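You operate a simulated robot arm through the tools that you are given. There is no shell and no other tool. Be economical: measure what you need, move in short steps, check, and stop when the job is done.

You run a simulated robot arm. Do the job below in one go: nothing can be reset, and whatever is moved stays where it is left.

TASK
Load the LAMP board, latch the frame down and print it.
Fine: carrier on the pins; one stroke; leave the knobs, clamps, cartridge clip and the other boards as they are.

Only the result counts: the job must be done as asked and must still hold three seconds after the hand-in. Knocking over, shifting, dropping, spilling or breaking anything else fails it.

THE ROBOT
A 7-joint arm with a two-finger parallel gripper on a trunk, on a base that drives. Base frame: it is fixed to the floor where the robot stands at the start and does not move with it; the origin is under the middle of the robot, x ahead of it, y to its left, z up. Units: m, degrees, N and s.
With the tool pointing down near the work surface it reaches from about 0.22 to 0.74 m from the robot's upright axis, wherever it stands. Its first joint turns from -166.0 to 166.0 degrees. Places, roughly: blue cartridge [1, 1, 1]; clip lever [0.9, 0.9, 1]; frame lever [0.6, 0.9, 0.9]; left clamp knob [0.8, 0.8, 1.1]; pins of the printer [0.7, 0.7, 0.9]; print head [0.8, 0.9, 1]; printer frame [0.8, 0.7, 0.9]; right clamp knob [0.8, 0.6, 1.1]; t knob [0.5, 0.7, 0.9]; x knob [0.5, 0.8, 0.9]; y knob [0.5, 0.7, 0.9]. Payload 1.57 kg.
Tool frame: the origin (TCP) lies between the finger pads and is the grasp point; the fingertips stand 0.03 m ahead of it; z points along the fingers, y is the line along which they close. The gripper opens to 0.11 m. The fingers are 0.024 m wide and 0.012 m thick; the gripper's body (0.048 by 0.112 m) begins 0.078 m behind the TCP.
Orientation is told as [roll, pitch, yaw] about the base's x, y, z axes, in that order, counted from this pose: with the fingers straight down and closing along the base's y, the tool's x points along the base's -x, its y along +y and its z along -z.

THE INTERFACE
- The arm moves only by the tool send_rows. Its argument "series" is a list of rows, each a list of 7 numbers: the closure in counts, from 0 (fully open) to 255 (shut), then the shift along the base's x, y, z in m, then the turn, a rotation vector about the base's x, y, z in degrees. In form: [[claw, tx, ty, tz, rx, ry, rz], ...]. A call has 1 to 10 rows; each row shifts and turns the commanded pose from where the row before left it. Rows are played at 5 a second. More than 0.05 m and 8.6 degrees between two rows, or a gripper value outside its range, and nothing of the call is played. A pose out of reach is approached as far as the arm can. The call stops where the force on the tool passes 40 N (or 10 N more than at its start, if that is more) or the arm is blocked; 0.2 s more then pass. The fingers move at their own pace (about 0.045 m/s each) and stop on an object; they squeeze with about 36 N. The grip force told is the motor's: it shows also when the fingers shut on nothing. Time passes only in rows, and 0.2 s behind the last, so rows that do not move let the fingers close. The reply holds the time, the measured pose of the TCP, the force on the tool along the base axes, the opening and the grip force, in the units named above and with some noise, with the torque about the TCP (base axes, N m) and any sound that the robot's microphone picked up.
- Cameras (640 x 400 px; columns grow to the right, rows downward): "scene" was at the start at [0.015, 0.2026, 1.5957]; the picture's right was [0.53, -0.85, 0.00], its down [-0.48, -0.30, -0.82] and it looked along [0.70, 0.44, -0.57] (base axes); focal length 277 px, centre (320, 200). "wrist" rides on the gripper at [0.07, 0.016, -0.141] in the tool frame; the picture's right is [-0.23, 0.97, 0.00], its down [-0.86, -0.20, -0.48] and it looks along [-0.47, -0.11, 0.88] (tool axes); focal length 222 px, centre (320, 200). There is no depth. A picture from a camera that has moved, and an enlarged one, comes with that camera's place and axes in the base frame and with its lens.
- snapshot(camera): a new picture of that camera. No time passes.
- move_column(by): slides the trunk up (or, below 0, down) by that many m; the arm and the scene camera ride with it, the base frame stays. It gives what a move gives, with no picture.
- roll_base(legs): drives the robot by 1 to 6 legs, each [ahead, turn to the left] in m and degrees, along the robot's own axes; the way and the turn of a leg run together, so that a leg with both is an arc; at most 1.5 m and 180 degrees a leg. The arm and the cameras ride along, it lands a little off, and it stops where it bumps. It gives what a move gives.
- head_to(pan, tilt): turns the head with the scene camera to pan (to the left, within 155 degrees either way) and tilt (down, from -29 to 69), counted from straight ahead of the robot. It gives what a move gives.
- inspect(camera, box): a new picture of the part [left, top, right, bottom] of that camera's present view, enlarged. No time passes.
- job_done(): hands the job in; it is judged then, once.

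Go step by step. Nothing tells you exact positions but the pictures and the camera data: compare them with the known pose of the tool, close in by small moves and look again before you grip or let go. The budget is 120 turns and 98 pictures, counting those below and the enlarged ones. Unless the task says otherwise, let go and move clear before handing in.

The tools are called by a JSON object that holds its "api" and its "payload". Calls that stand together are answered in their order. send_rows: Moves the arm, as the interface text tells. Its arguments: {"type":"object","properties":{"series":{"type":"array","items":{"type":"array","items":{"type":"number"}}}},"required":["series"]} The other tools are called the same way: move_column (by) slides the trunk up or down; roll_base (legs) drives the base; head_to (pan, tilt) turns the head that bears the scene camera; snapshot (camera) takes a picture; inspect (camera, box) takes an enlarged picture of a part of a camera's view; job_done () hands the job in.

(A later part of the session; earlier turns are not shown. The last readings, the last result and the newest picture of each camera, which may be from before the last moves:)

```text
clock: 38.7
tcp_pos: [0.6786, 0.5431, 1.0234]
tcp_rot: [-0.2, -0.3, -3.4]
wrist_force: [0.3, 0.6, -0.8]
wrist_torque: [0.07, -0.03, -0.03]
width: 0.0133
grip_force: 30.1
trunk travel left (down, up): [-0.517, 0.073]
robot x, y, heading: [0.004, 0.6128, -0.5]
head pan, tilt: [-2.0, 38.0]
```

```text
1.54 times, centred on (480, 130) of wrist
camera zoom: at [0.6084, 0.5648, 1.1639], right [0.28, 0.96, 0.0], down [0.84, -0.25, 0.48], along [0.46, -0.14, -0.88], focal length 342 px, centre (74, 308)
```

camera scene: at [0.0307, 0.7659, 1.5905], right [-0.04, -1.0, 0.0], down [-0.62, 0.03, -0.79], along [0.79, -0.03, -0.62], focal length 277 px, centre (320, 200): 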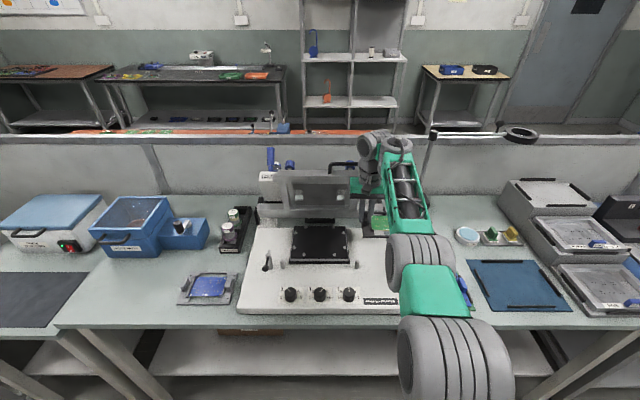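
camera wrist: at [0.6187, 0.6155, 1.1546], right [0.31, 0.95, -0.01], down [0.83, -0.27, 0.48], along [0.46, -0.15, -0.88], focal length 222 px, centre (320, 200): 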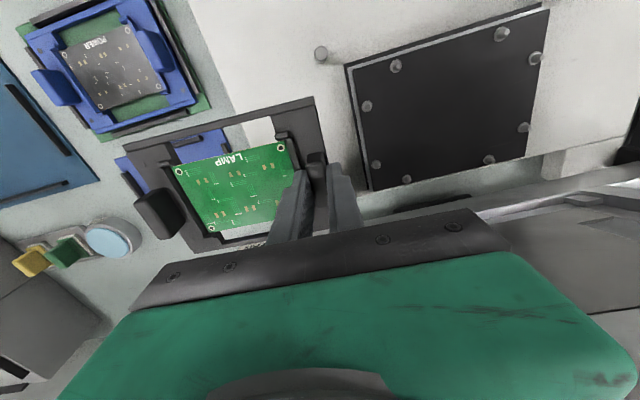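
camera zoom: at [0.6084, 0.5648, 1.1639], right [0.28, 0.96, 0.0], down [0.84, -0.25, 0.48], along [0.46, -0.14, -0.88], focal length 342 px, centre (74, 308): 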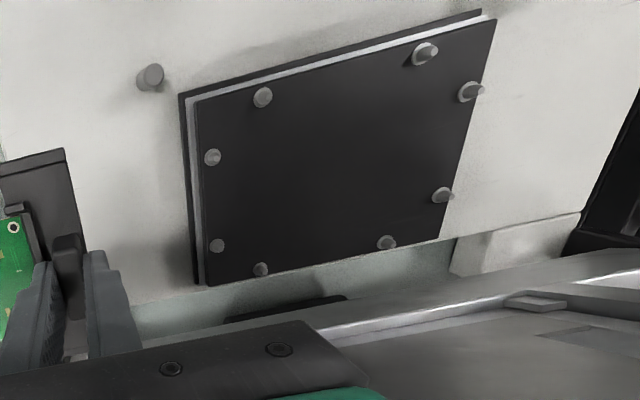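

From the contact torque, the hand hit the frame's handle: the raised frame leans forward, so the handle overhangs at x≈0.73, z≈1.15. I'll set the carrier back in its nest and re-grip the ear with the hand leaned towards the robot. The pin fence's centre measures about (0.700, 0.742, 0.887), yaw about −1.6°.

{"api": "send_rows", "payload": {"series": [[255, 0.01, -0.035, -0.01, 0, 0, 0], [255, 0.01, -0.04, -0.02, 0, 0, 0], [255, 0.0085, -0.0346, -0.02, 0, 0, -0.1], [255, 0, 0, -0.03, 0, 0, 0], [255, 0, 0, -0.03, 0, 0, 0], [255, 0, 0, -0.02, 0, 0, 0], [255, 0, 0, 0, 0, 0, 0]]}}

{"api": "inspect", "payload": {"camera": "wrist", "box": [100, 60, 400, 250]}}

```text
clock: 40.3
tcp_pos: [0.7062, 0.4325, 0.894]
tcp_rot: [-0.3, -0.3, -3.7]
wrist_force: [0.0, 0.8, -0.9]
wrist_torque: [0.06, -0.03, 0.0]
width: 0.0131
grip_force: 29.8
trunk travel left (down, up): [-0.517, 0.073]
robot x, y, heading: [0.0014, 0.6115, -0.5]
head pan, tilt: [-2.0, 38.0]
```

```text
2.11 times, centred on (250, 155) of wrist
camera zoom: at [0.6366, 0.4548, 1.0342], right [0.29, 0.96, 0.0], down [0.84, -0.25, 0.48], along [0.46, -0.14, -0.87], focal length 468 px, centre (467, 295)
```

zoom: 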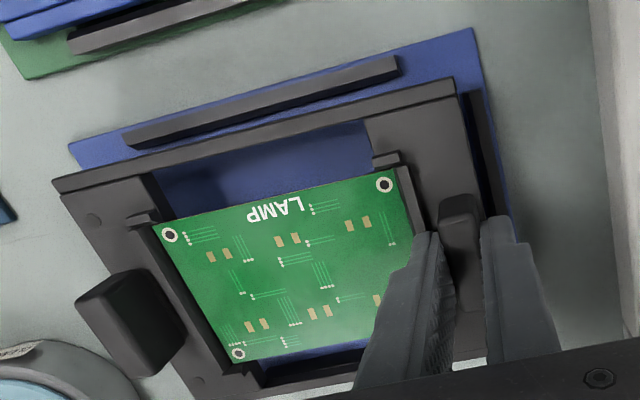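

The carrier looks turned about +1.8° against its nest since the bump. I'll compensate and lower it slowly.

{"api": "send_rows", "payload": {"series": [[255, 0.0005, 0.001, -0.006, 0, 0, -1.7], [255, 0, 0, -0.005, 0, 0, 0], [255, 0, 0, 0, 0, 0, 0]]}}

{"api": "inspect", "payload": {"camera": "wrist", "box": [100, 60, 400, 250]}}

```text
clock: 41.1
tcp_pos: [0.7066, 0.4333, 0.8828]
tcp_rot: [-0.3, -0.3, -5.1]
wrist_force: [0.8, 0.4, -1.7]
wrist_torque: [0.08, 0.02, 0.03]
width: 0.0133
grip_force: 29.8
trunk travel left (down, up): [-0.517, 0.073]
robot x, y, heading: [0.0019, 0.6093, -0.4]
head pan, tilt: [-2.0, 38.0]
```

```text
2.11 times, centred on (250, 155) of wrist
camera zoom: at [0.6377, 0.4575, 1.0232], right [0.32, 0.95, 0.0], down [0.83, -0.27, 0.48], along [0.46, -0.16, -0.88], focal length 468 px, centre (467, 295)
```

zoom: 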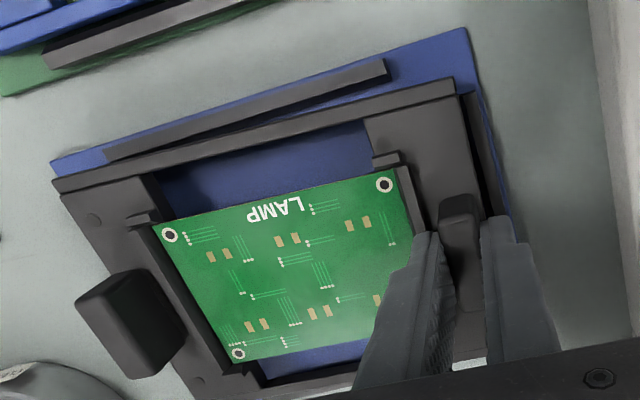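

That was the wrong direction: the nest now looks more turned. I'll rotate back by +3.3°.

{"api": "send_rows", "payload": {"series": [[255, 0, 0, 0.002, 0, 0, 1.6], [255, 0, 0, 0, 0, 0, 1.6], [255, 0, 0, 0, 0, 0, 0]]}}

{"api": "inspect", "payload": {"camera": "wrist", "box": [100, 60, 400, 250]}}

```text
clock: 41.9
tcp_pos: [0.7075, 0.4336, 0.8845]
tcp_rot: [-0.3, -0.3, -2.1]
wrist_force: [0.1, -0.5, -1.8]
wrist_torque: [0.13, -0.01, -0.01]
width: 0.0134
grip_force: 30.0
trunk travel left (down, up): [-0.517, 0.073]
robot x, y, heading: [0.0028, 0.6123, -0.6]
head pan, tilt: [-2.0, 38.0]
```

```text
2.11 times, centred on (250, 155) of wrist
camera zoom: at [0.6363, 0.4535, 1.0254], right [0.26, 0.97, 0.0], down [0.85, -0.23, 0.48], along [0.47, -0.13, -0.88], focal length 468 px, centre (467, 295)
```

zoom: 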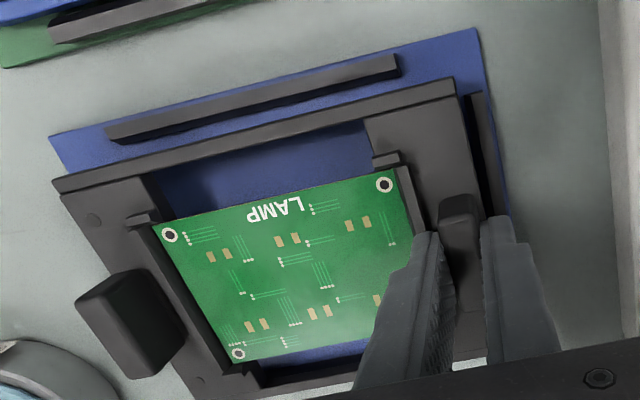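

Parallel again. I'll lower it slowly into the nest.

{"api": "send_rows", "payload": {"series": [[255, 0, 0, -0.006, 0, 0, 0], [255, 0, 0, -0.004, 0, 0, 0], [255, 0, 0, -0.003, 0, 0, 0], [255, 0, 0, 0, 0, 0, 0]]}}

{"api": "inspect", "payload": {"camera": "wrist", "box": [100, 60, 400, 250]}}

```text
clock: 42.9
tcp_pos: [0.7071, 0.4333, 0.8729]
tcp_rot: [-0.3, -0.4, -2.1]
wrist_force: [-1.2, -0.4, 0.5]
wrist_torque: [-0.06, -0.05, -0.16]
width: 0.0131
grip_force: 29.8
trunk travel left (down, up): [-0.517, 0.073]
robot x, y, heading: [0.0021, 0.6175, -0.3]
head pan, tilt: [-2.0, 38.0]
```

```text
2.11 times, centred on (250, 155) of wrist
camera zoom: at [0.6365, 0.4539, 1.0126], right [0.26, 0.96, 0.0], down [0.84, -0.23, 0.48], along [0.47, -0.13, -0.87], focal length 468 px, centre (467, 295)
```

zoom: 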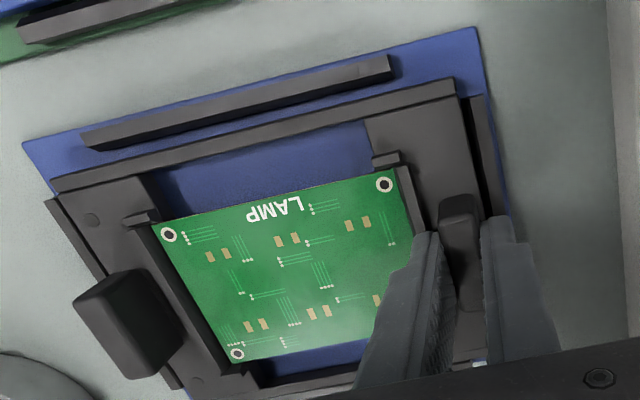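

It is seated. I'll release it, lean the hand 25° towards the robot while keeping the fingertips beside the ear, and look.

{"api": "send_rows", "payload": {"series": [[255, 0, 0, -0.002, 0, 0, 0], [230, 0, 0, 0, 0, 0, 0], [190, 0, 0, 0.004, 0, 0, 0], [190, -0.003, 0, 0.008, 0, -8.4, -0.4], [190, -0.005, 0, 0, 0, -8.4, -0.5], [190, -0.005, 0, 0, 0, -8.4, -0.5], [190, 0, 0, 0, 0, 0, 0]]}}

{"api": "snapshot", "payload": {"camera": "wrist"}}

{"api": "inspect", "payload": {"camera": "scene", "box": [380, 200, 460, 270]}}

```text
clock: 44.5
tcp_pos: [0.7431, 0.4079, 0.9234]
tcp_rot: [2.6, -17.6, -3.1]
wrist_force: [-0.6, -0.2, 0.1]
wrist_torque: [0.0, 0.01, -0.03]
width: 0.0282
grip_force: 0.1
out of reach, approached as far as the arm can: row 5, 6
trunk travel left (down, up): [-0.517, 0.073]
robot x, y, heading: [0.0033, 0.6109, -0.6]
head pan, tilt: [-2.0, 38.0]
```

```text
51 pictures are left
camera wrist: at [0.6328, 0.425, 1.0375], right [0.26, 0.96, 0.11], down [0.66, -0.26, 0.7], along [0.71, -0.11, -0.7], focal length 222 px, centre (320, 200)
```

wrist: 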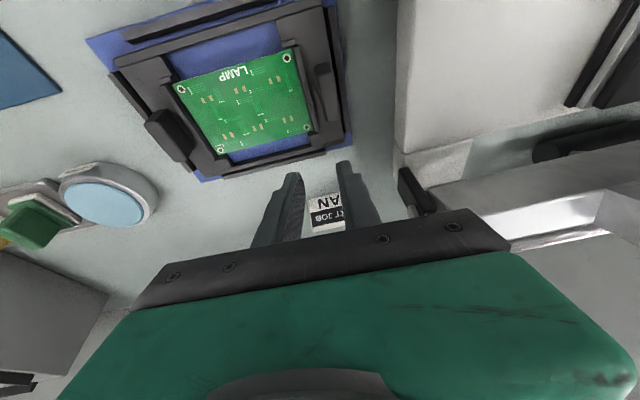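

```text
5.71 times, centred on (420, 235) of scene
camera zoom: at [0.0304, 0.7652, 1.5906], right [-0.04, -1.0, 0.0], down [-0.62, 0.03, -0.79], along [0.79, -0.03, -0.62], focal length 1582 px, centre (-251, 0)
```

zoom: 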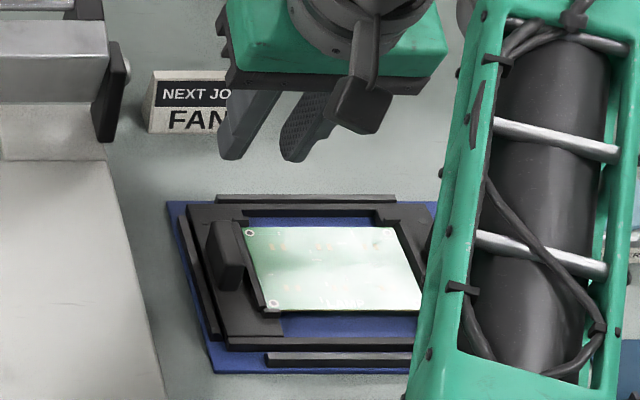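

The tilted pose was out of reach with the trunk this high, but nothing was touched and the carrier sits in its nest. I'll retreat upwards and lower the trunk so the arm can come in at a flatter angle.

{"api": "send_rows", "payload": {"series": [[190, -0.03, 0, 0.04, 0, 0, 0], [190, -0.03, 0, 0.04, 0, 0, 0], [190, -0.03, 0, 0.04, 0, 0, 0], [190, -0.03, 0, 0.04, 0, 0, 0], [190, -0.03, 0, 0.04, 0, 0, 0], [190, -0.02, 0, 0.045, 0, 0, 0], [190, -0.02, 0, 0.045, 0, 0, 0], [190, 0, 0, 0, 0, 0, 0]]}}

{"api": "move_column", "payload": {"by": -0.2}}

{"api": "snapshot", "payload": {"camera": "scene"}}

```text
clock: 46.3
tcp_pos: [0.6133, 0.3848, 1.2012]
tcp_rot: [2.6, -17.6, -3.3]
wrist_force: [-0.1, -0.2, 0.8]
wrist_torque: [0.01, 0.01, -0.03]
width: 0.0281
grip_force: 0.1
out of reach, approached as far as the arm can: row 2, 3, 4, 5, 7
trunk travel left (down, up): [-0.517, 0.073]
robot x, y, heading: [0.0064, 0.6157, -0.5]
head pan, tilt: [-2.0, 38.0]
```

```text
clock: 48.5
tcp_pos: [0.6139, 0.3848, 1.0012]
tcp_rot: [2.5, -17.5, -3.3]
wrist_force: [0.2, -0.7, 0.7]
wrist_torque: [0.01, 0.0, 0.01]
width: 0.0284
grip_force: 0.1
trunk travel left (down, up): [-0.317, 0.273]
robot x, y, heading: [0.0033, 0.6148, -0.5]
head pan, tilt: [-2.0, 38.0]
```

```text
49 pictures are left
camera scene: at [0.0304, 0.7654, 1.3906], right [-0.04, -1.0, 0.0], down [-0.62, 0.03, -0.79], along [0.79, -0.03, -0.62], focal length 277 px, centre (320, 200)
```

scene: 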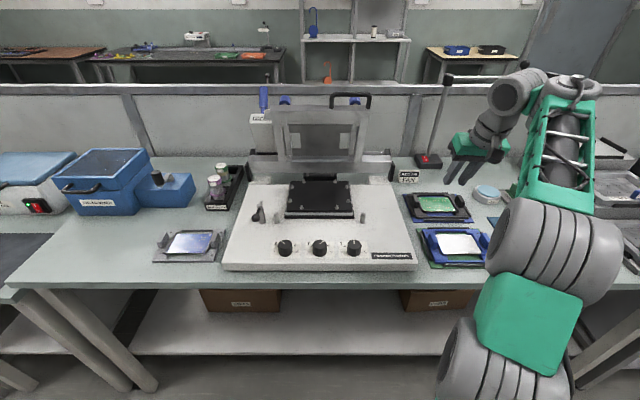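

The trunk is lower and clear. Now I'll set the tilt to about −25° with no roll above the ear, and check that it is reachable.

{"api": "send_rows", "payload": {"series": [[190, 0.015, 0.02, 0.0, -2.6, -3.5, 0], [190, 0.02, 0.02, -0.01, 0, -4.0, 0], [190, 0.02, 0.008, -0.01, 0, 0, 0], [190, 0, 0, 0, 0, 0, 0]]}}

{"api": "snapshot", "payload": {"camera": "wrist"}}

```text
clock: 49.5
tcp_pos: [0.6699, 0.4316, 0.9788]
tcp_rot: [0.2, -25.1, -2.5]
wrist_force: [0.1, -0.4, 0.7]
wrist_torque: [-0.01, -0.02, -0.03]
width: 0.0282
grip_force: 0.1
trunk travel left (down, up): [-0.317, 0.273]
robot x, y, heading: [0.0028, 0.6158, -0.3]
head pan, tilt: [-2.0, 38.0]
```

```text
48 pictures are left
camera wrist: at [0.5468, 0.4544, 1.077], right [0.25, 0.96, 0.1], down [0.56, -0.23, 0.8], along [0.79, -0.14, -0.6], focal length 222 px, centre (320, 200)
```

wrist: 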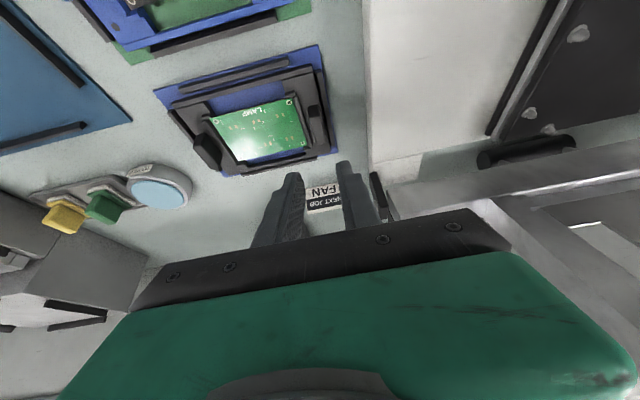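

It is reachable. I'll approach the ear with the leaned hand.

{"api": "send_rows", "payload": {"series": [[140, 0.01, 0.001, -0.03, 0, 0, -1.0], [140, 0.007, 0.001, -0.03, 0, 0, 0], [140, 0.003, 0, -0.02, 0, 0, 0], [140, 0, 0, 0, 0, 0, 0]]}}

{"api": "inspect", "payload": {"camera": "wrist", "box": [200, 60, 400, 240]}}

{"api": "inspect", "payload": {"camera": "scene", "box": [390, 140, 490, 230]}}

```text
clock: 50.5
tcp_pos: [0.6891, 0.4342, 0.8997]
tcp_rot: [0.2, -25.1, -3.4]
wrist_force: [0.2, -0.7, -0.1]
wrist_torque: [0.0, 0.01, -0.02]
width: 0.0499
grip_force: 0.1
trunk travel left (down, up): [-0.317, 0.273]
robot x, y, heading: [0.0015, 0.6104, -0.3]
head pan, tilt: [-2.0, 38.0]
```

```text
2.22 times, centred on (300, 150) of wrist
camera zoom: at [0.5673, 0.4586, 0.9977], right [0.26, 0.96, 0.1], down [0.56, -0.24, 0.8], along [0.79, -0.15, -0.6], focal length 494 px, centre (364, 311)
```

zoom: 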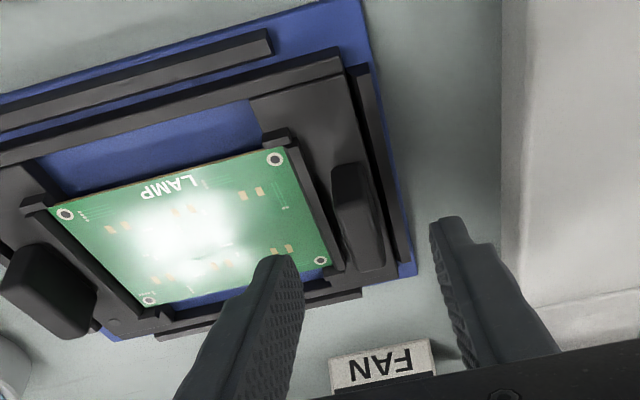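

```text
4.44 times, centred on (440, 185) of scene
camera zoom: at [0.0306, 0.7654, 1.3906], right [-0.04, -1.0, 0.0], down [-0.62, 0.03, -0.79], along [0.79, -0.03, -0.62], focal length 1230 px, centre (-213, 267)
```

zoom: 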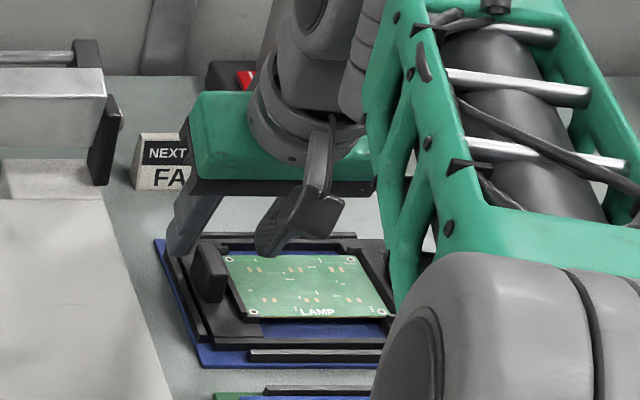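

{"api": "send_rows", "payload": {"series": [[140, 0, 0, -0.012, 0, 0, 0], [190, 0, 0, -0.01, 0, 0, 0], [190, 0, 0, -0.005, 0, 0, 0], [190, 0, 0, 0, 0, 0, 0]]}}

{"api": "inspect", "payload": {"camera": "wrist", "box": [200, 60, 400, 240]}}

{"api": "inspect", "payload": {"camera": "scene", "box": [400, 165, 460, 220]}}

```text
clock: 51.5
tcp_pos: [0.6897, 0.4348, 0.8733]
tcp_rot: [0.2, -25.3, -3.4]
wrist_force: [-0.3, -0.1, 0.7]
wrist_torque: [0.0, 0.03, 0.01]
width: 0.0283
grip_force: 0.1
trunk travel left (down, up): [-0.317, 0.273]
robot x, y, heading: [0.0045, 0.6094, -0.6]
head pan, tilt: [-2.0, 38.0]
```

```text
2.22 times, centred on (300, 150) of wrist
camera zoom: at [0.567, 0.4586, 0.9715], right [0.26, 0.96, 0.1], down [0.56, -0.24, 0.8], along [0.79, -0.15, -0.6], focal length 494 px, centre (364, 311)
```

zoom: 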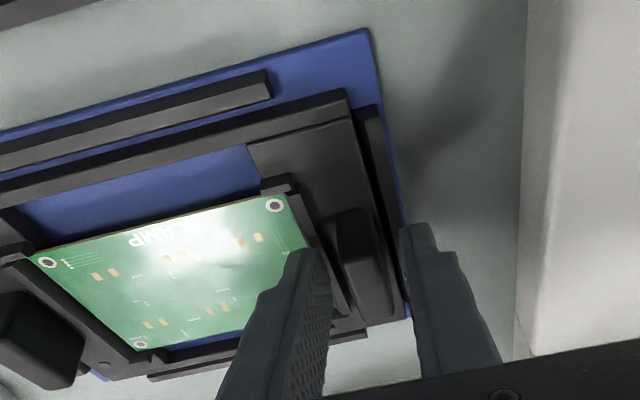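

```text
7.27 times, centred on (430, 192) of scene
camera zoom: at [0.0305, 0.7654, 1.3906], right [-0.04, -1.0, 0.0], down [-0.62, 0.03, -0.79], along [0.79, -0.03, -0.62], focal length 2013 px, centre (-480, 254)
```

zoom: 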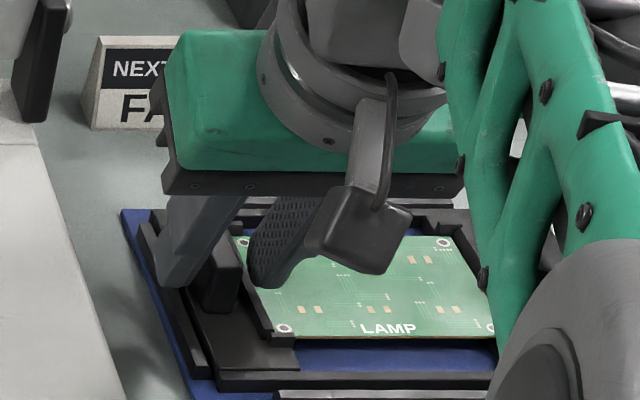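

The ear sits between the fingertips. I'll close and lift.

{"api": "send_rows", "payload": {"series": [[215, 0, 0, 0, 0, 0, 0], [235, 0, 0, 0, 0, 0, 0], [255, 0, 0, 0, 0, 0, 0], [255, 0, 0, 0, 0, 0, 0], [255, 0, 0, 0, 0, 0, 0], [255, 0, 0, 0.01, 0, 0, 0], [255, 0, 0, 0.025, 0, 0, 0], [255, 0, 0, 0.025, 0, 0, 0], [255, 0, 0, 0, 0, 0, 0]]}}

{"api": "inspect", "payload": {"camera": "wrist", "box": [100, 0, 400, 240]}}

{"api": "inspect", "payload": {"camera": "scene", "box": [390, 130, 490, 220]}}

```text
clock: 53.5
tcp_pos: [0.6913, 0.4356, 0.9331]
tcp_rot: [0.2, -25.1, -3.5]
wrist_force: [-0.3, 0.3, 0.0]
wrist_torque: [0.04, 0.02, 0.0]
width: 0.013
grip_force: 30.1
trunk travel left (down, up): [-0.317, 0.273]
robot x, y, heading: [0.0003, 0.6135, -0.3]
head pan, tilt: [-2.0, 38.0]
```

```text
1.67 times, centred on (250, 120) of wrist
camera zoom: at [0.5679, 0.4592, 1.0325], right [0.26, 0.96, 0.1], down [0.56, -0.24, 0.8], along [0.79, -0.15, -0.6], focal length 370 px, centre (437, 333)
```

zoom: 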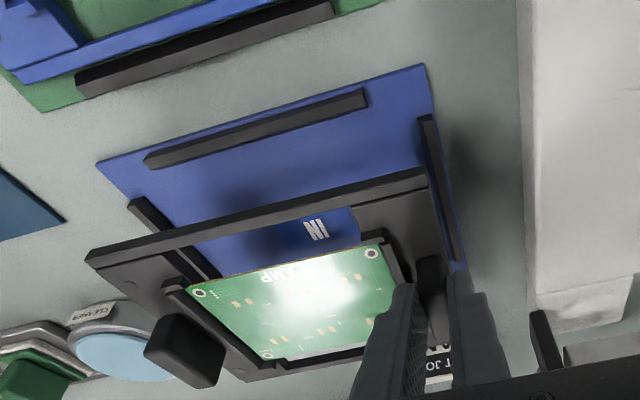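

```text
4.44 times, centred on (440, 175) of scene
camera zoom: at [0.0305, 0.7654, 1.3906], right [-0.04, -1.0, 0.0], down [-0.62, 0.03, -0.79], along [0.79, -0.03, -0.62], focal length 1230 px, centre (-213, 311)
```

zoom: 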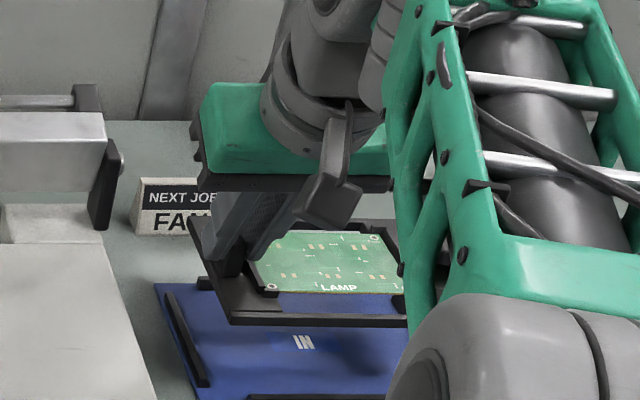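

Held level. I'll carry it over, keeping about 4 cm towards the robot so that it stays clear of the leaning frame.

{"api": "send_rows", "payload": {"series": [[255, -0.02, 0, 0.03, 0, 0, 0], [255, -0.02, 0.01, 0.03, 0, 0, 0], [255, 0, 0.045, 0, 0, 0, 0.5], [255, 0, 0.045, 0, 0, 0, 0.5], [255, 0, 0.045, 0, 0, 0, 0.5], [255, 0, 0.045, 0, 0, 0, 0.4], [255, 0, 0.045, 0, 0, 0, 0], [255, 0, 0.045, 0, 0, 0, 0], [255, 0, 0.045, 0, 0, 0, 0], [255, 0, 0.045, 0, 0, 0, 0]]}}

{"api": "snapshot", "payload": {"camera": "wrist"}}

{"api": "inspect", "payload": {"camera": "scene", "box": [230, 80, 430, 240]}}

```text
clock: 55.6
tcp_pos: [0.6472, 0.8062, 0.9961]
tcp_rot: [0.2, -25.1, -1.6]
wrist_force: [0.3, 0.3, -0.6]
wrist_torque: [0.09, 0.03, 0.03]
width: 0.013
grip_force: 29.5
trunk travel left (down, up): [-0.317, 0.273]
robot x, y, heading: [0.0012, 0.6151, -0.3]
head pan, tilt: [-2.0, 38.0]
```

```text
41 pictures are left
camera wrist: at [0.5243, 0.8266, 1.0933], right [0.23, 0.97, 0.1], down [0.57, -0.22, 0.8], along [0.79, -0.13, -0.6], focal length 222 px, centre (320, 200)
```

wrist: 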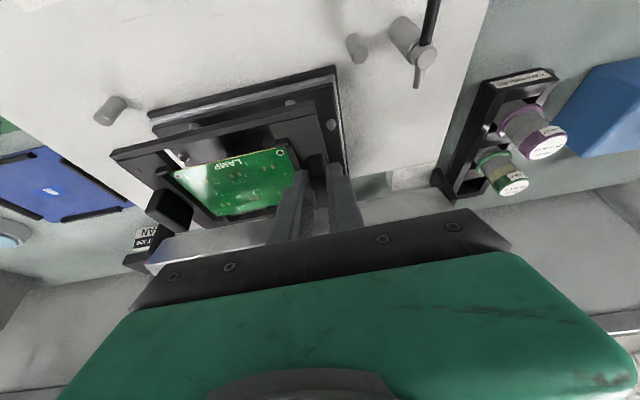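

```text
2.50 times, centred on (330, 160) of scene
camera zoom: at [0.0306, 0.7655, 1.3906], right [-0.04, -1.0, 0.0], down [-0.62, 0.03, -0.79], along [0.79, -0.03, -0.62], focal length 692 px, centre (295, 300)
```

zoom: 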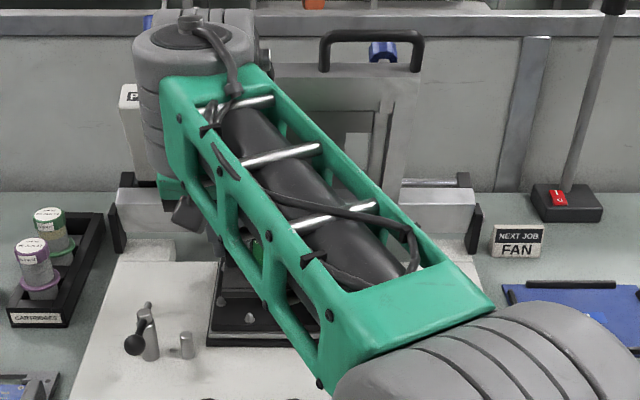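

{"api": "send_rows", "payload": {"series": [[255, 0.02, 0.003, -0.015, 0, 0, 0], [255, 0.02, 0.003, -0.015, 0, 0, 0], [255, 0, 0, 0, 0, 0, 0]]}}

{"api": "inspect", "payload": {"camera": "wrist", "box": [100, 50, 400, 240]}}

```text
clock: 56.5
tcp_pos: [0.6889, 0.8115, 0.9645]
tcp_rot: [0.1, -25.1, -1.6]
wrist_force: [0.5, 0.3, -1.3]
wrist_torque: [0.08, 0.05, 0.01]
width: 0.0132
grip_force: 30.0
trunk travel left (down, up): [-0.317, 0.273]
robot x, y, heading: [0.0015, 0.6119, -0.3]
head pan, tilt: [-2.0, 38.0]
```

```text
2.11 times, centred on (250, 145) of wrist
camera zoom: at [0.5652, 0.8313, 1.0622], right [0.23, 0.97, 0.1], down [0.57, -0.22, 0.8], along [0.79, -0.13, -0.6], focal length 468 px, centre (467, 316)
```

zoom: 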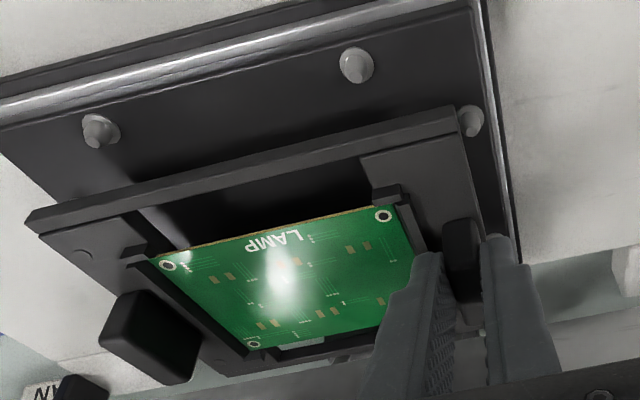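

The left edge needs to come about 6 mm to the right and the carrier a few mm forward. I'll correct, lower 2 cm and look again.

{"api": "send_rows", "payload": {"series": [[255, 0.005, -0.0065, -0.01, 0, 0, 0], [255, 0, 0, -0.01, 0, 0, 0], [255, 0, 0, 0, 0, 0, 0]]}}

{"api": "inspect", "payload": {"camera": "wrist", "box": [100, 50, 400, 240]}}

```text
clock: 57.2
tcp_pos: [0.6933, 0.8054, 0.9467]
tcp_rot: [0.3, -25.5, -1.6]
wrist_force: [0.7, 1.8, 9.4]
wrist_torque: [-0.19, -0.63, -0.01]
width: 0.0132
grip_force: 29.8
trunk travel left (down, up): [-0.317, 0.273]
robot x, y, heading: [0.0018, 0.6102, -0.3]
head pan, tilt: [-2.0, 38.0]
```

```text
2.11 times, centred on (250, 145) of wrist
camera zoom: at [0.5697, 0.8237, 1.0437], right [0.23, 0.97, 0.1], down [0.56, -0.22, 0.8], along [0.8, -0.13, -0.59], focal length 468 px, centre (467, 316)
```

zoom: 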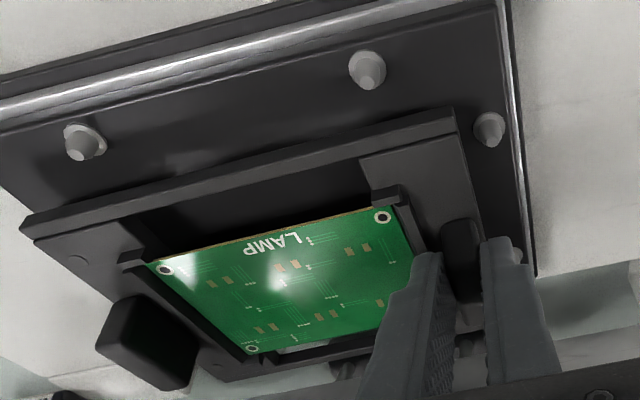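

It touched on the rear side (contact near x≈0.76), so it is too far back. I'll raise it, bring it 4 mm towards the robot and try again.

{"api": "send_rows", "payload": {"series": [[255, 0, 0, 0.006, 0, 0, 0], [255, -0.004, 0, 0, 0, 0, 0], [255, 0, 0, -0.005, 0, 0, 0], [255, 0, 0, -0.004, 0, 0, 0], [255, 0, 0, 0, 0, 0, 0]]}}

{"api": "inspect", "payload": {"camera": "wrist", "box": [100, 50, 400, 240]}}

```text
clock: 58.5
tcp_pos: [0.6894, 0.8034, 0.9428]
tcp_rot: [0.3, -25.4, -1.5]
wrist_force: [-3.7, 0.9, 13.4]
wrist_torque: [-0.42, -0.8, 0.05]
width: 0.0136
grip_force: 29.6
trunk travel left (down, up): [-0.317, 0.273]
robot x, y, heading: [0.0027, 0.6126, -0.7]
head pan, tilt: [-2.0, 38.0]
```

```text
2.11 times, centred on (250, 145) of wrist
camera zoom: at [0.5657, 0.8239, 1.0404], right [0.23, 0.97, 0.1], down [0.56, -0.22, 0.8], along [0.79, -0.13, -0.59], focal length 468 px, centre (467, 316)
```

zoom: 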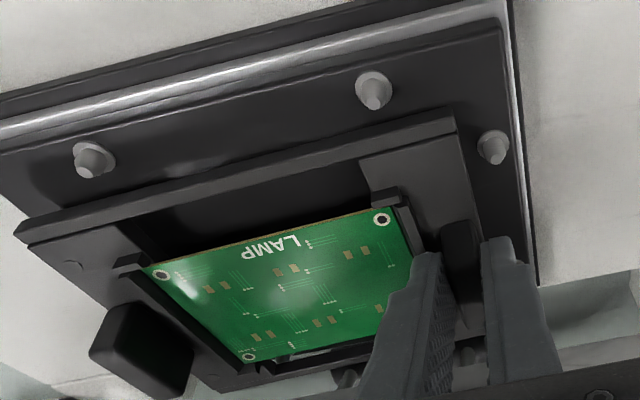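

It is still riding on the rear pins and the front gap is visible. I'll bring it another 4 mm towards the robot.

{"api": "send_rows", "payload": {"series": [[255, 0, 0, 0.008, 0, 0, 0], [255, -0.004, 0.001, 0, 0, 0, 0], [255, 0, 0, -0.006, 0, 0, 0], [255, 0, 0, -0.004, 0, 0, 0], [255, 0, 0, 0, 0, 0, 0]]}}

{"api": "inspect", "payload": {"camera": "wrist", "box": [100, 50, 400, 240]}}

```text
clock: 59.6
tcp_pos: [0.6859, 0.8057, 0.9387]
tcp_rot: [0.2, -25.1, -1.5]
wrist_force: [-1.1, 1.1, 2.5]
wrist_torque: [-0.27, 0.08, 0.05]
width: 0.0133
grip_force: 30.3
trunk travel left (down, up): [-0.317, 0.273]
robot x, y, heading: [0.0035, 0.6119, -0.4]
head pan, tilt: [-2.0, 38.0]
```

```text
2.11 times, centred on (250, 145) of wrist
camera zoom: at [0.5629, 0.8248, 1.037], right [0.23, 0.97, 0.1], down [0.57, -0.22, 0.8], along [0.79, -0.13, -0.6], focal length 468 px, centre (467, 316)
```

zoom: 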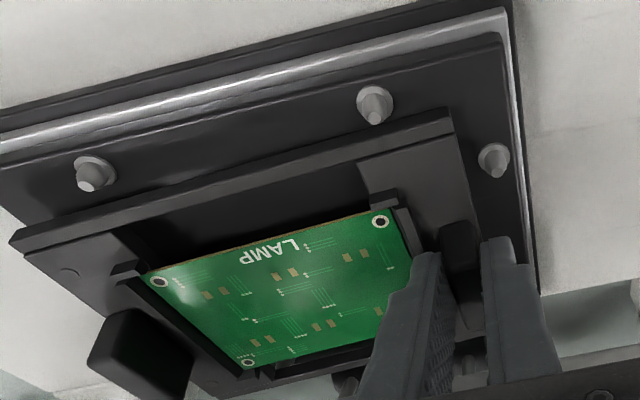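

Now there is only a light touch, on the right side, and the rear is clear. I'll shift 2 mm to the left and lower in 2 mm steps.

{"api": "send_rows", "payload": {"series": [[255, 0, 0.002, 0.002, 0, 0, 0], [255, 0, 0, -0.002, 0, 0, 0], [255, 0, 0, -0.002, 0, 0, 0], [255, 0, 0, -0.002, 0, 0, 0], [255, 0, 0, 0, 0, 0, 0]]}}

{"api": "inspect", "payload": {"camera": "wrist", "box": [100, 50, 400, 240]}}

```text
clock: 60.9
tcp_pos: [0.6861, 0.806, 0.9383]
tcp_rot: [0.3, -25.4, -1.6]
wrist_force: [-0.2, -0.3, 16.5]
wrist_torque: [-0.56, 0.47, 0.09]
width: 0.0137
grip_force: 30.1
trunk travel left (down, up): [-0.317, 0.273]
robot x, y, heading: [0.0026, 0.611, -0.5]
head pan, tilt: [-2.0, 38.0]
```

```text
2.11 times, centred on (250, 145) of wrist
camera zoom: at [0.5624, 0.8262, 1.0358], right [0.23, 0.97, 0.1], down [0.56, -0.22, 0.8], along [0.8, -0.13, -0.59], focal length 468 px, centre (467, 316)
```

zoom: 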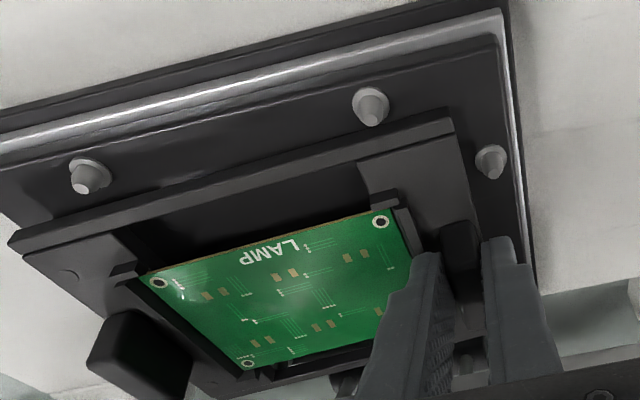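

The height stopped at 0.938 with a firm, spread reaction, so it may be seated. I'll look closely before letting go.

{"api": "inspect", "payload": {"camera": "wrist", "box": [225, 75, 345, 165]}}

{"api": "inspect", "payload": {"camera": "wrist", "box": [95, 110, 195, 260]}}

{"api": "inspect", "payload": {"camera": "scene", "box": [270, 150, 370, 230]}}

```text
4.44 times, centred on (285, 120) of wrist
camera zoom: at [0.5624, 0.8262, 1.0358], right [0.23, 0.97, 0.1], down [0.56, -0.22, 0.8], along [0.8, -0.13, -0.59], focal length 987 px, centre (476, 556)
```

zoom: 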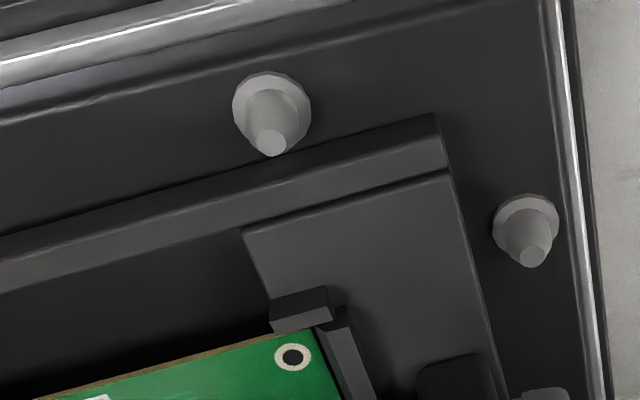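

```text
2.67 times, centred on (145, 185) of wrist
camera zoom: at [0.5624, 0.8262, 1.0358], right [0.23, 0.97, 0.1], down [0.56, -0.22, 0.8], along [0.8, -0.13, -0.59], focal length 592 px, centre (787, 240)
```

zoom: 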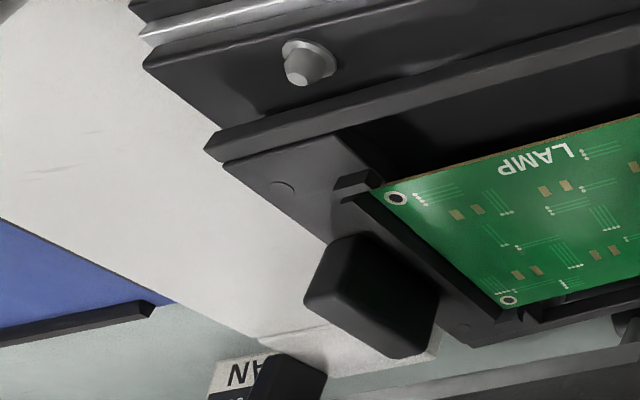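

```text
5.00 times, centred on (320, 190) of scene
camera zoom: at [0.0291, 0.7651, 1.3909], right [-0.04, -1.0, 0.0], down [-0.61, 0.03, -0.79], along [0.79, -0.03, -0.61], focal length 1384 px, centre (320, 250)
```

zoom: 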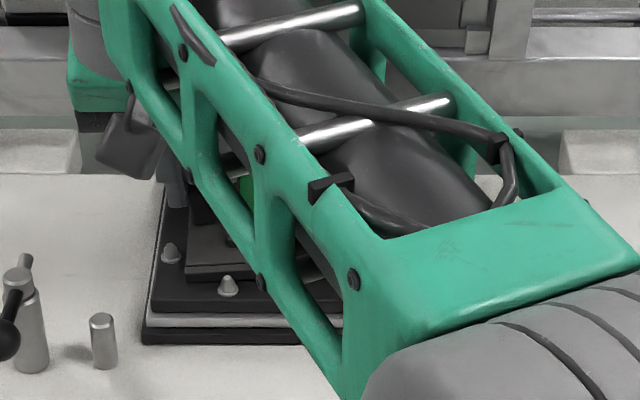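

The right end seems to ride on the right-hand pins while there is about 6 mm of spare gap on the left and some at the front. I'll lift, shift left 3.5 mm and 2.5 mm towards the robot, and lower again.

{"api": "send_rows", "payload": {"series": [[255, 0, 0, 0.012, 0, 0, 0], [255, -0.0025, 0.0035, 0, 0, 0, 0], [255, 0, 0, -0.004, 0, 0, 0], [255, 0, 0, -0.004, 0, 0, 0], [255, 0, 0, 0, 0, 0, 0]]}}

{"api": "inspect", "payload": {"camera": "wrist", "box": [95, 60, 345, 250]}}

```text
clock: 62.0
tcp_pos: [0.6834, 0.8104, 0.939]
tcp_rot: [0.2, -25.1, -1.6]
wrist_force: [1.1, -0.3, -1.6]
wrist_torque: [0.08, 0.01, 0.01]
width: 0.0133
grip_force: 30.2
trunk travel left (down, up): [-0.317, 0.273]
robot x, y, heading: [-0.0024, 0.616, -0.2]
head pan, tilt: [-2.0, 38.0]
```

```text
2.11 times, centred on (220, 155) of wrist
camera zoom: at [0.5607, 0.8299, 1.0372], right [0.23, 0.97, 0.1], down [0.57, -0.22, 0.8], along [0.79, -0.13, -0.6], focal length 468 px, centre (530, 295)
```

zoom: 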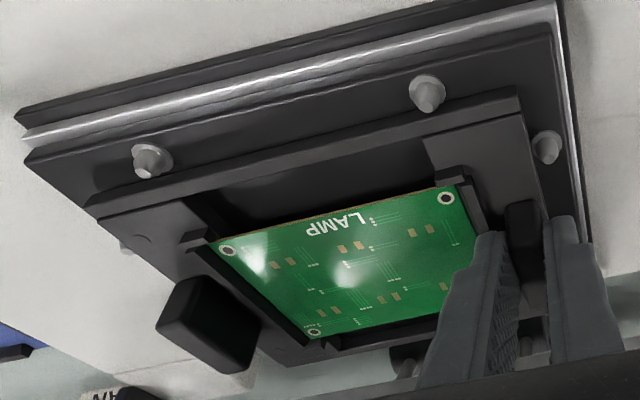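

Free at the same height now, and the right pin shows outside the carrier's edge. I'll lower on.

{"api": "send_rows", "payload": {"series": [[255, 0, 0, -0.004, 0, 0, 0], [255, 0, 0, -0.003, 0, 0, 0], [255, 0, 0, 0, 0, 0, 0]]}}

{"api": "inspect", "payload": {"camera": "wrist", "box": [95, 60, 345, 250]}}

```text
clock: 62.9
tcp_pos: [0.6856, 0.811, 0.9345]
tcp_rot: [0.5, -25.6, -1.6]
wrist_force: [3.8, -2.4, 16.6]
wrist_torque: [0.01, 0.5, -0.03]
width: 0.0132
grip_force: 30.5
trunk travel left (down, up): [-0.317, 0.273]
robot x, y, heading: [0.0036, 0.6158, -0.5]
head pan, tilt: [-2.0, 38.0]
```

```text
2.11 times, centred on (220, 155) of wrist
camera zoom: at [0.5607, 0.8298, 1.0324], right [0.23, 0.97, 0.1], down [0.56, -0.22, 0.8], along [0.8, -0.13, -0.59], focal length 468 px, centre (530, 295)
```

zoom: 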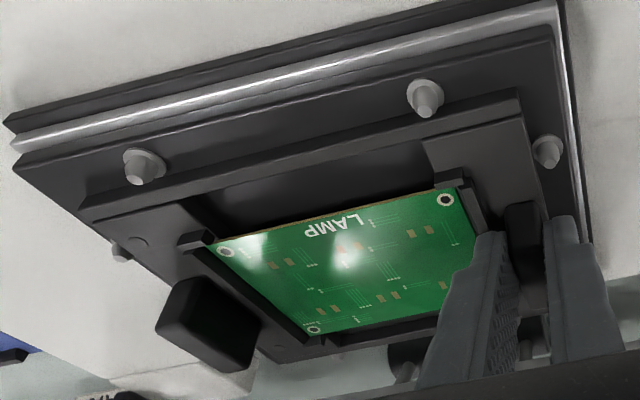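

It touches the front-left pins now (pushed +x and −y). A small correction: 2 mm forward and 1.5 mm to the right.

{"api": "send_rows", "payload": {"series": [[255, 0, 0, 0.006, 0, 0, 0], [255, 0.0015, -0.0015, 0, 0, 0, 0], [255, 0, 0, -0.003, 0, 0, 0], [255, 0, 0, -0.003, 0, 0, 0], [255, 0, 0, 0, 0, 0, 0]]}}

{"api": "inspect", "payload": {"camera": "wrist", "box": [95, 60, 345, 250]}}

```text
clock: 64.0
tcp_pos: [0.6848, 0.811, 0.9347]
tcp_rot: [0.4, -25.5, -1.6]
wrist_force: [-0.6, 0.9, 20.1]
wrist_torque: [0.04, 0.34, 0.02]
width: 0.0132
grip_force: 29.6
trunk travel left (down, up): [-0.317, 0.273]
robot x, y, heading: [0.0007, 0.615, -0.4]
head pan, tilt: [-2.0, 38.0]
```

```text
2.11 times, centred on (220, 155) of wrist
camera zoom: at [0.5609, 0.829, 1.0322], right [0.23, 0.97, 0.1], down [0.56, -0.22, 0.8], along [0.8, -0.12, -0.59], focal length 468 px, centre (530, 295)
```

zoom: 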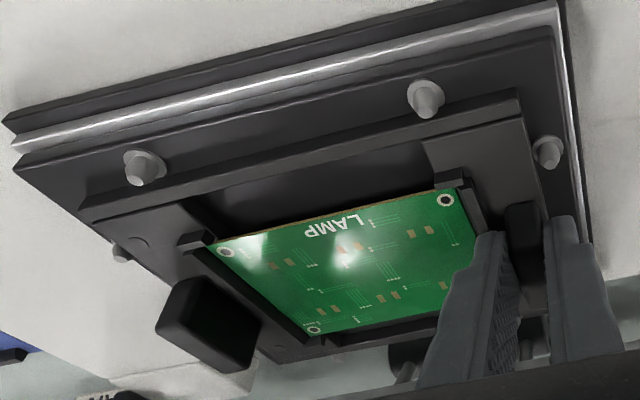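

The reaction now lies right under the ear with no side force, which suggests it is seated on the plate. I'll zoom in to confirm.

{"api": "inspect", "payload": {"camera": "wrist", "box": [250, 80, 360, 170]}}

{"api": "inspect", "payload": {"camera": "wrist", "box": [95, 110, 215, 210]}}

```text
4.44 times, centred on (305, 125) of wrist
camera zoom: at [0.5609, 0.829, 1.0322], right [0.23, 0.97, 0.1], down [0.56, -0.22, 0.8], along [0.8, -0.12, -0.59], focal length 987 px, centre (387, 533)
```

zoom: 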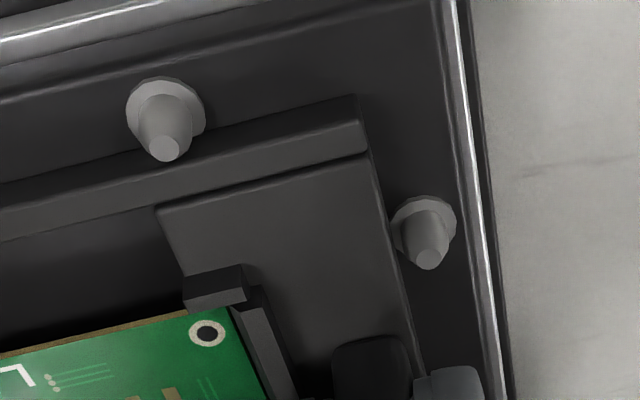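

```text
4.00 times, centred on (155, 160) of wrist
camera zoom: at [0.5609, 0.829, 1.0322], right [0.23, 0.97, 0.1], down [0.56, -0.22, 0.8], along [0.8, -0.12, -0.59], focal length 888 px, centre (980, 360)
```

zoom: 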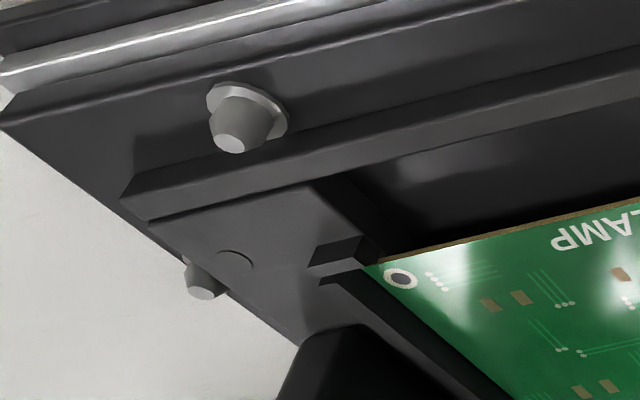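

The pins now stand in front of the carrier's faces all round, so it is inside the fence. I'll let go gently and look from a clearer position.

{"api": "send_rows", "payload": {"series": [[255, 0, 0, 0.001, 0, 0, 0], [235, 0, 0, 0, 0, 0, 0], [215, 0, 0, 0, 0, 0, 0], [190, 0, 0, 0, 0, 0, 0], [190, -0.005, 0, 0.015, 0, 0, 0], [190, -0.02, 0, 0.03, 0, 0, 0], [190, -0.03, 0, 0.035, 0, 0, 0], [190, -0.03, -0.02, 0.02, 0, 0, 0], [190, 0, 0, 0, 0, 0, 0]]}}

{"api": "inspect", "payload": {"camera": "wrist", "box": [100, 60, 400, 250]}}

```text
clock: 66.0
tcp_pos: [0.5986, 0.7891, 1.0335]
tcp_rot: [0.1, -25.1, -1.4]
wrist_force: [-0.1, 0.4, 0.3]
wrist_torque: [0.02, 0.02, -0.02]
width: 0.0279
grip_force: 0.0
trunk travel left (down, up): [-0.317, 0.273]
robot x, y, heading: [0.0018, 0.6162, -0.2]
head pan, tilt: [-2.0, 38.0]
```

```text
2.11 times, centred on (250, 155) of wrist
camera zoom: at [0.4745, 0.8094, 1.1312], right [0.23, 0.97, 0.1], down [0.57, -0.22, 0.8], along [0.79, -0.13, -0.6], focal length 468 px, centre (467, 295)
```

zoom: 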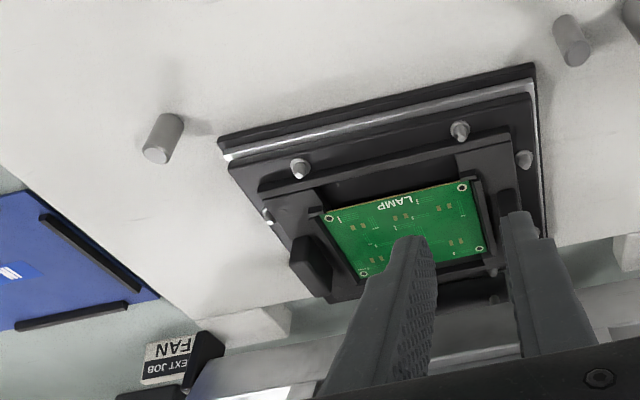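

The carrier is seated between all the pins. Next is the frame: I'll back the arm off, bring the tool upright, turn it, and look at the frame's handle.

{"api": "send_rows", "payload": {"series": [[120, -0.02, -0.03, 0.03, 0, 8.5, 0], [120, -0.02, -0.03, 0.03, 0, 8.5, 0], [120, -0.02, -0.03, 0.03, 0, 8, 0], [120, -0.02, -0.03, 0.02, 0, 0, -8.5], [120, -0.02, -0.03, 0.02, 0, 0, -8.5], [120, 0, -0.03, 0, 0, 0, -8.5], [120, 0, -0.03, 0, 0, 0, -8.5], [120, 0, -0.03, 0, 0, 0, -8.5], [120, 0, -0.02, 0, 0, 0, -8.5], [120, 0, -0.02, 0, 0, 0, -8.5]]}}

{"api": "inspect", "payload": {"camera": "scene", "box": [220, 70, 420, 230]}}

{"api": "snapshot", "payload": {"camera": "wrist"}}

```text
clock: 68.2
tcp_pos: [0.4794, 0.5549, 1.1133]
tcp_rot: [1.9, -2.2, -61.1]
wrist_force: [-0.1, -0.2, -0.1]
wrist_torque: [-0.04, 0.01, -0.01]
width: 0.0587
grip_force: 0.0
out of reach, approached as far as the arm can: row 1, 2
trunk travel left (down, up): [-0.317, 0.273]
robot x, y, heading: [0.0039, 0.6145, -0.3]
head pan, tilt: [-2.0, 38.0]
```

```text
2.50 times, centred on (320, 150) of scene
camera zoom: at [0.0304, 0.7655, 1.3906], right [-0.04, -1.0, 0.0], down [-0.62, 0.03, -0.79], along [0.79, -0.03, -0.62], focal length 692 px, centre (320, 325)
```

zoom: 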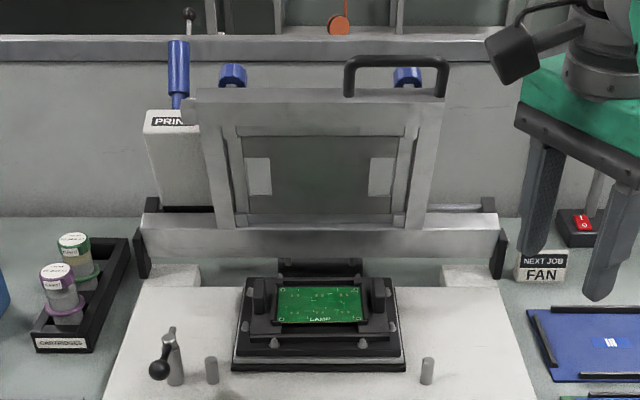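

```text
24 pictures are left
camera wrist: at [0.4524, 0.6265, 1.2523], right [0.96, 0.27, 0.04], down [0.21, -0.84, 0.5], along [0.17, -0.48, -0.86], focal length 222 px, centre (320, 200)
```

wrist: 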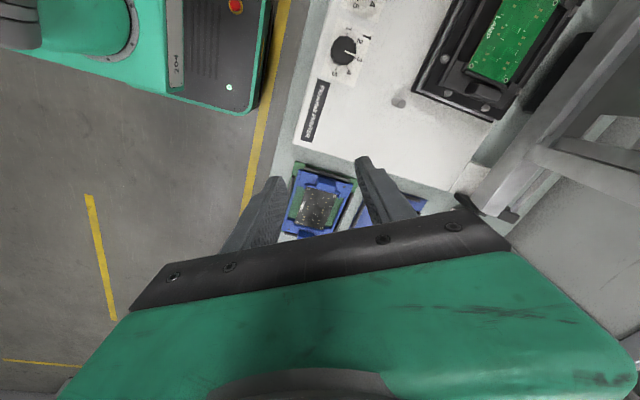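

The carrier sits squarely among the pins. The handle bar triangulates to x≈0.734, z≈1.173, y 0.615–0.707, and the frame leans towards the robot. I'll raise the trunk again and set the tool to straddle the handle bar, closing along x.

{"api": "move_column", "payload": {"by": 0.2}}

{"api": "send_rows", "payload": {"series": [[120, 0.02, 0.02, 0, 0.5, 0, -8], [120, 0.02, 0.02, 0, 0.5, 0, -8], [120, 0.02, 0.02, 0, 0, 0, -8], [120, 0.02, 0.02, 0, 0, 0, -5], [120, 0.02, 0.02, -0.01, 0, -7.5, 0], [120, 0.02, 0, -0.01, 0, -7.5, 0], [120, 0.02, 0, -0.01, 0, -7, 0], [120, 0, 0, 0, 0, 0, 0]]}}

```text
clock: 70.4
tcp_pos: [0.4794, 0.5554, 1.3132]
tcp_rot: [1.8, -2.2, -61.1]
wrist_force: [-0.2, -0.3, -0.1]
wrist_torque: [0.0, 0.01, 0.01]
width: 0.0585
grip_force: 0.1
trunk travel left (down, up): [-0.517, 0.073]
robot x, y, heading: [0.0041, 0.6168, -0.5]
head pan, tilt: [-2.0, 38.0]
```

```text
clock: 72.2
tcp_pos: [0.6187, 0.6551, 1.2835]
tcp_rot: [24.2, -1.1, -90.4]
wrist_force: [-0.2, -0.6, -0.6]
wrist_torque: [-0.02, 0.02, -0.04]
width: 0.0581
grip_force: 0.1
trunk travel left (down, up): [-0.517, 0.073]
robot x, y, heading: [0.0028, 0.6129, -0.5]
head pan, tilt: [-2.0, 38.0]
```

The orientation is right (leaned forward 24°, closing along x). I'll move to just above the handle and look.

{"api": "send_rows", "payload": {"series": [[110, 0.035, 0.002, -0.02, 0, 0, 0], [110, 0.035, 0.002, -0.02, 0, 0, 0], [110, 0, 0, 0, 0, 0, 0]]}}

{"api": "snapshot", "payload": {"camera": "wrist"}}

{"api": "inspect", "payload": {"camera": "scene", "box": [270, 100, 430, 220]}}

```text
clock: 73.0
tcp_pos: [0.689, 0.6561, 1.2416]
tcp_rot: [24.2, -1.1, -90.4]
wrist_force: [0.8, 0.7, 0.3]
wrist_torque: [0.01, 0.01, -0.02]
width: 0.0625
grip_force: 0.0
trunk travel left (down, up): [-0.517, 0.073]
robot x, y, heading: [0.0024, 0.6138, -0.3]
head pan, tilt: [-2.0, 38.0]
```

```text
23 pictures are left
camera wrist: at [0.6466, 0.7306, 1.3763], right [0.89, -0.23, 0.4], down [-0.39, -0.84, 0.37], along [0.26, -0.48, -0.84], focal length 222 px, centre (320, 200)
```

wrist: 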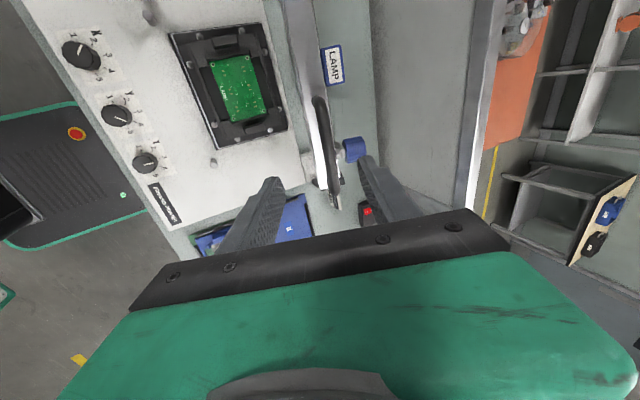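

```text
3.33 times, centred on (350, 160) of scene
camera zoom: at [0.0303, 0.7655, 1.5906], right [-0.04, -1.0, 0.0], down [-0.62, 0.03, -0.79], along [0.79, -0.03, -0.62], focal length 922 px, centre (220, 333)
```

zoom: 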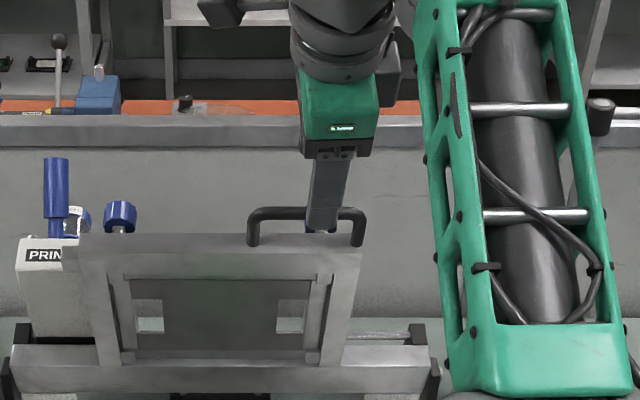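

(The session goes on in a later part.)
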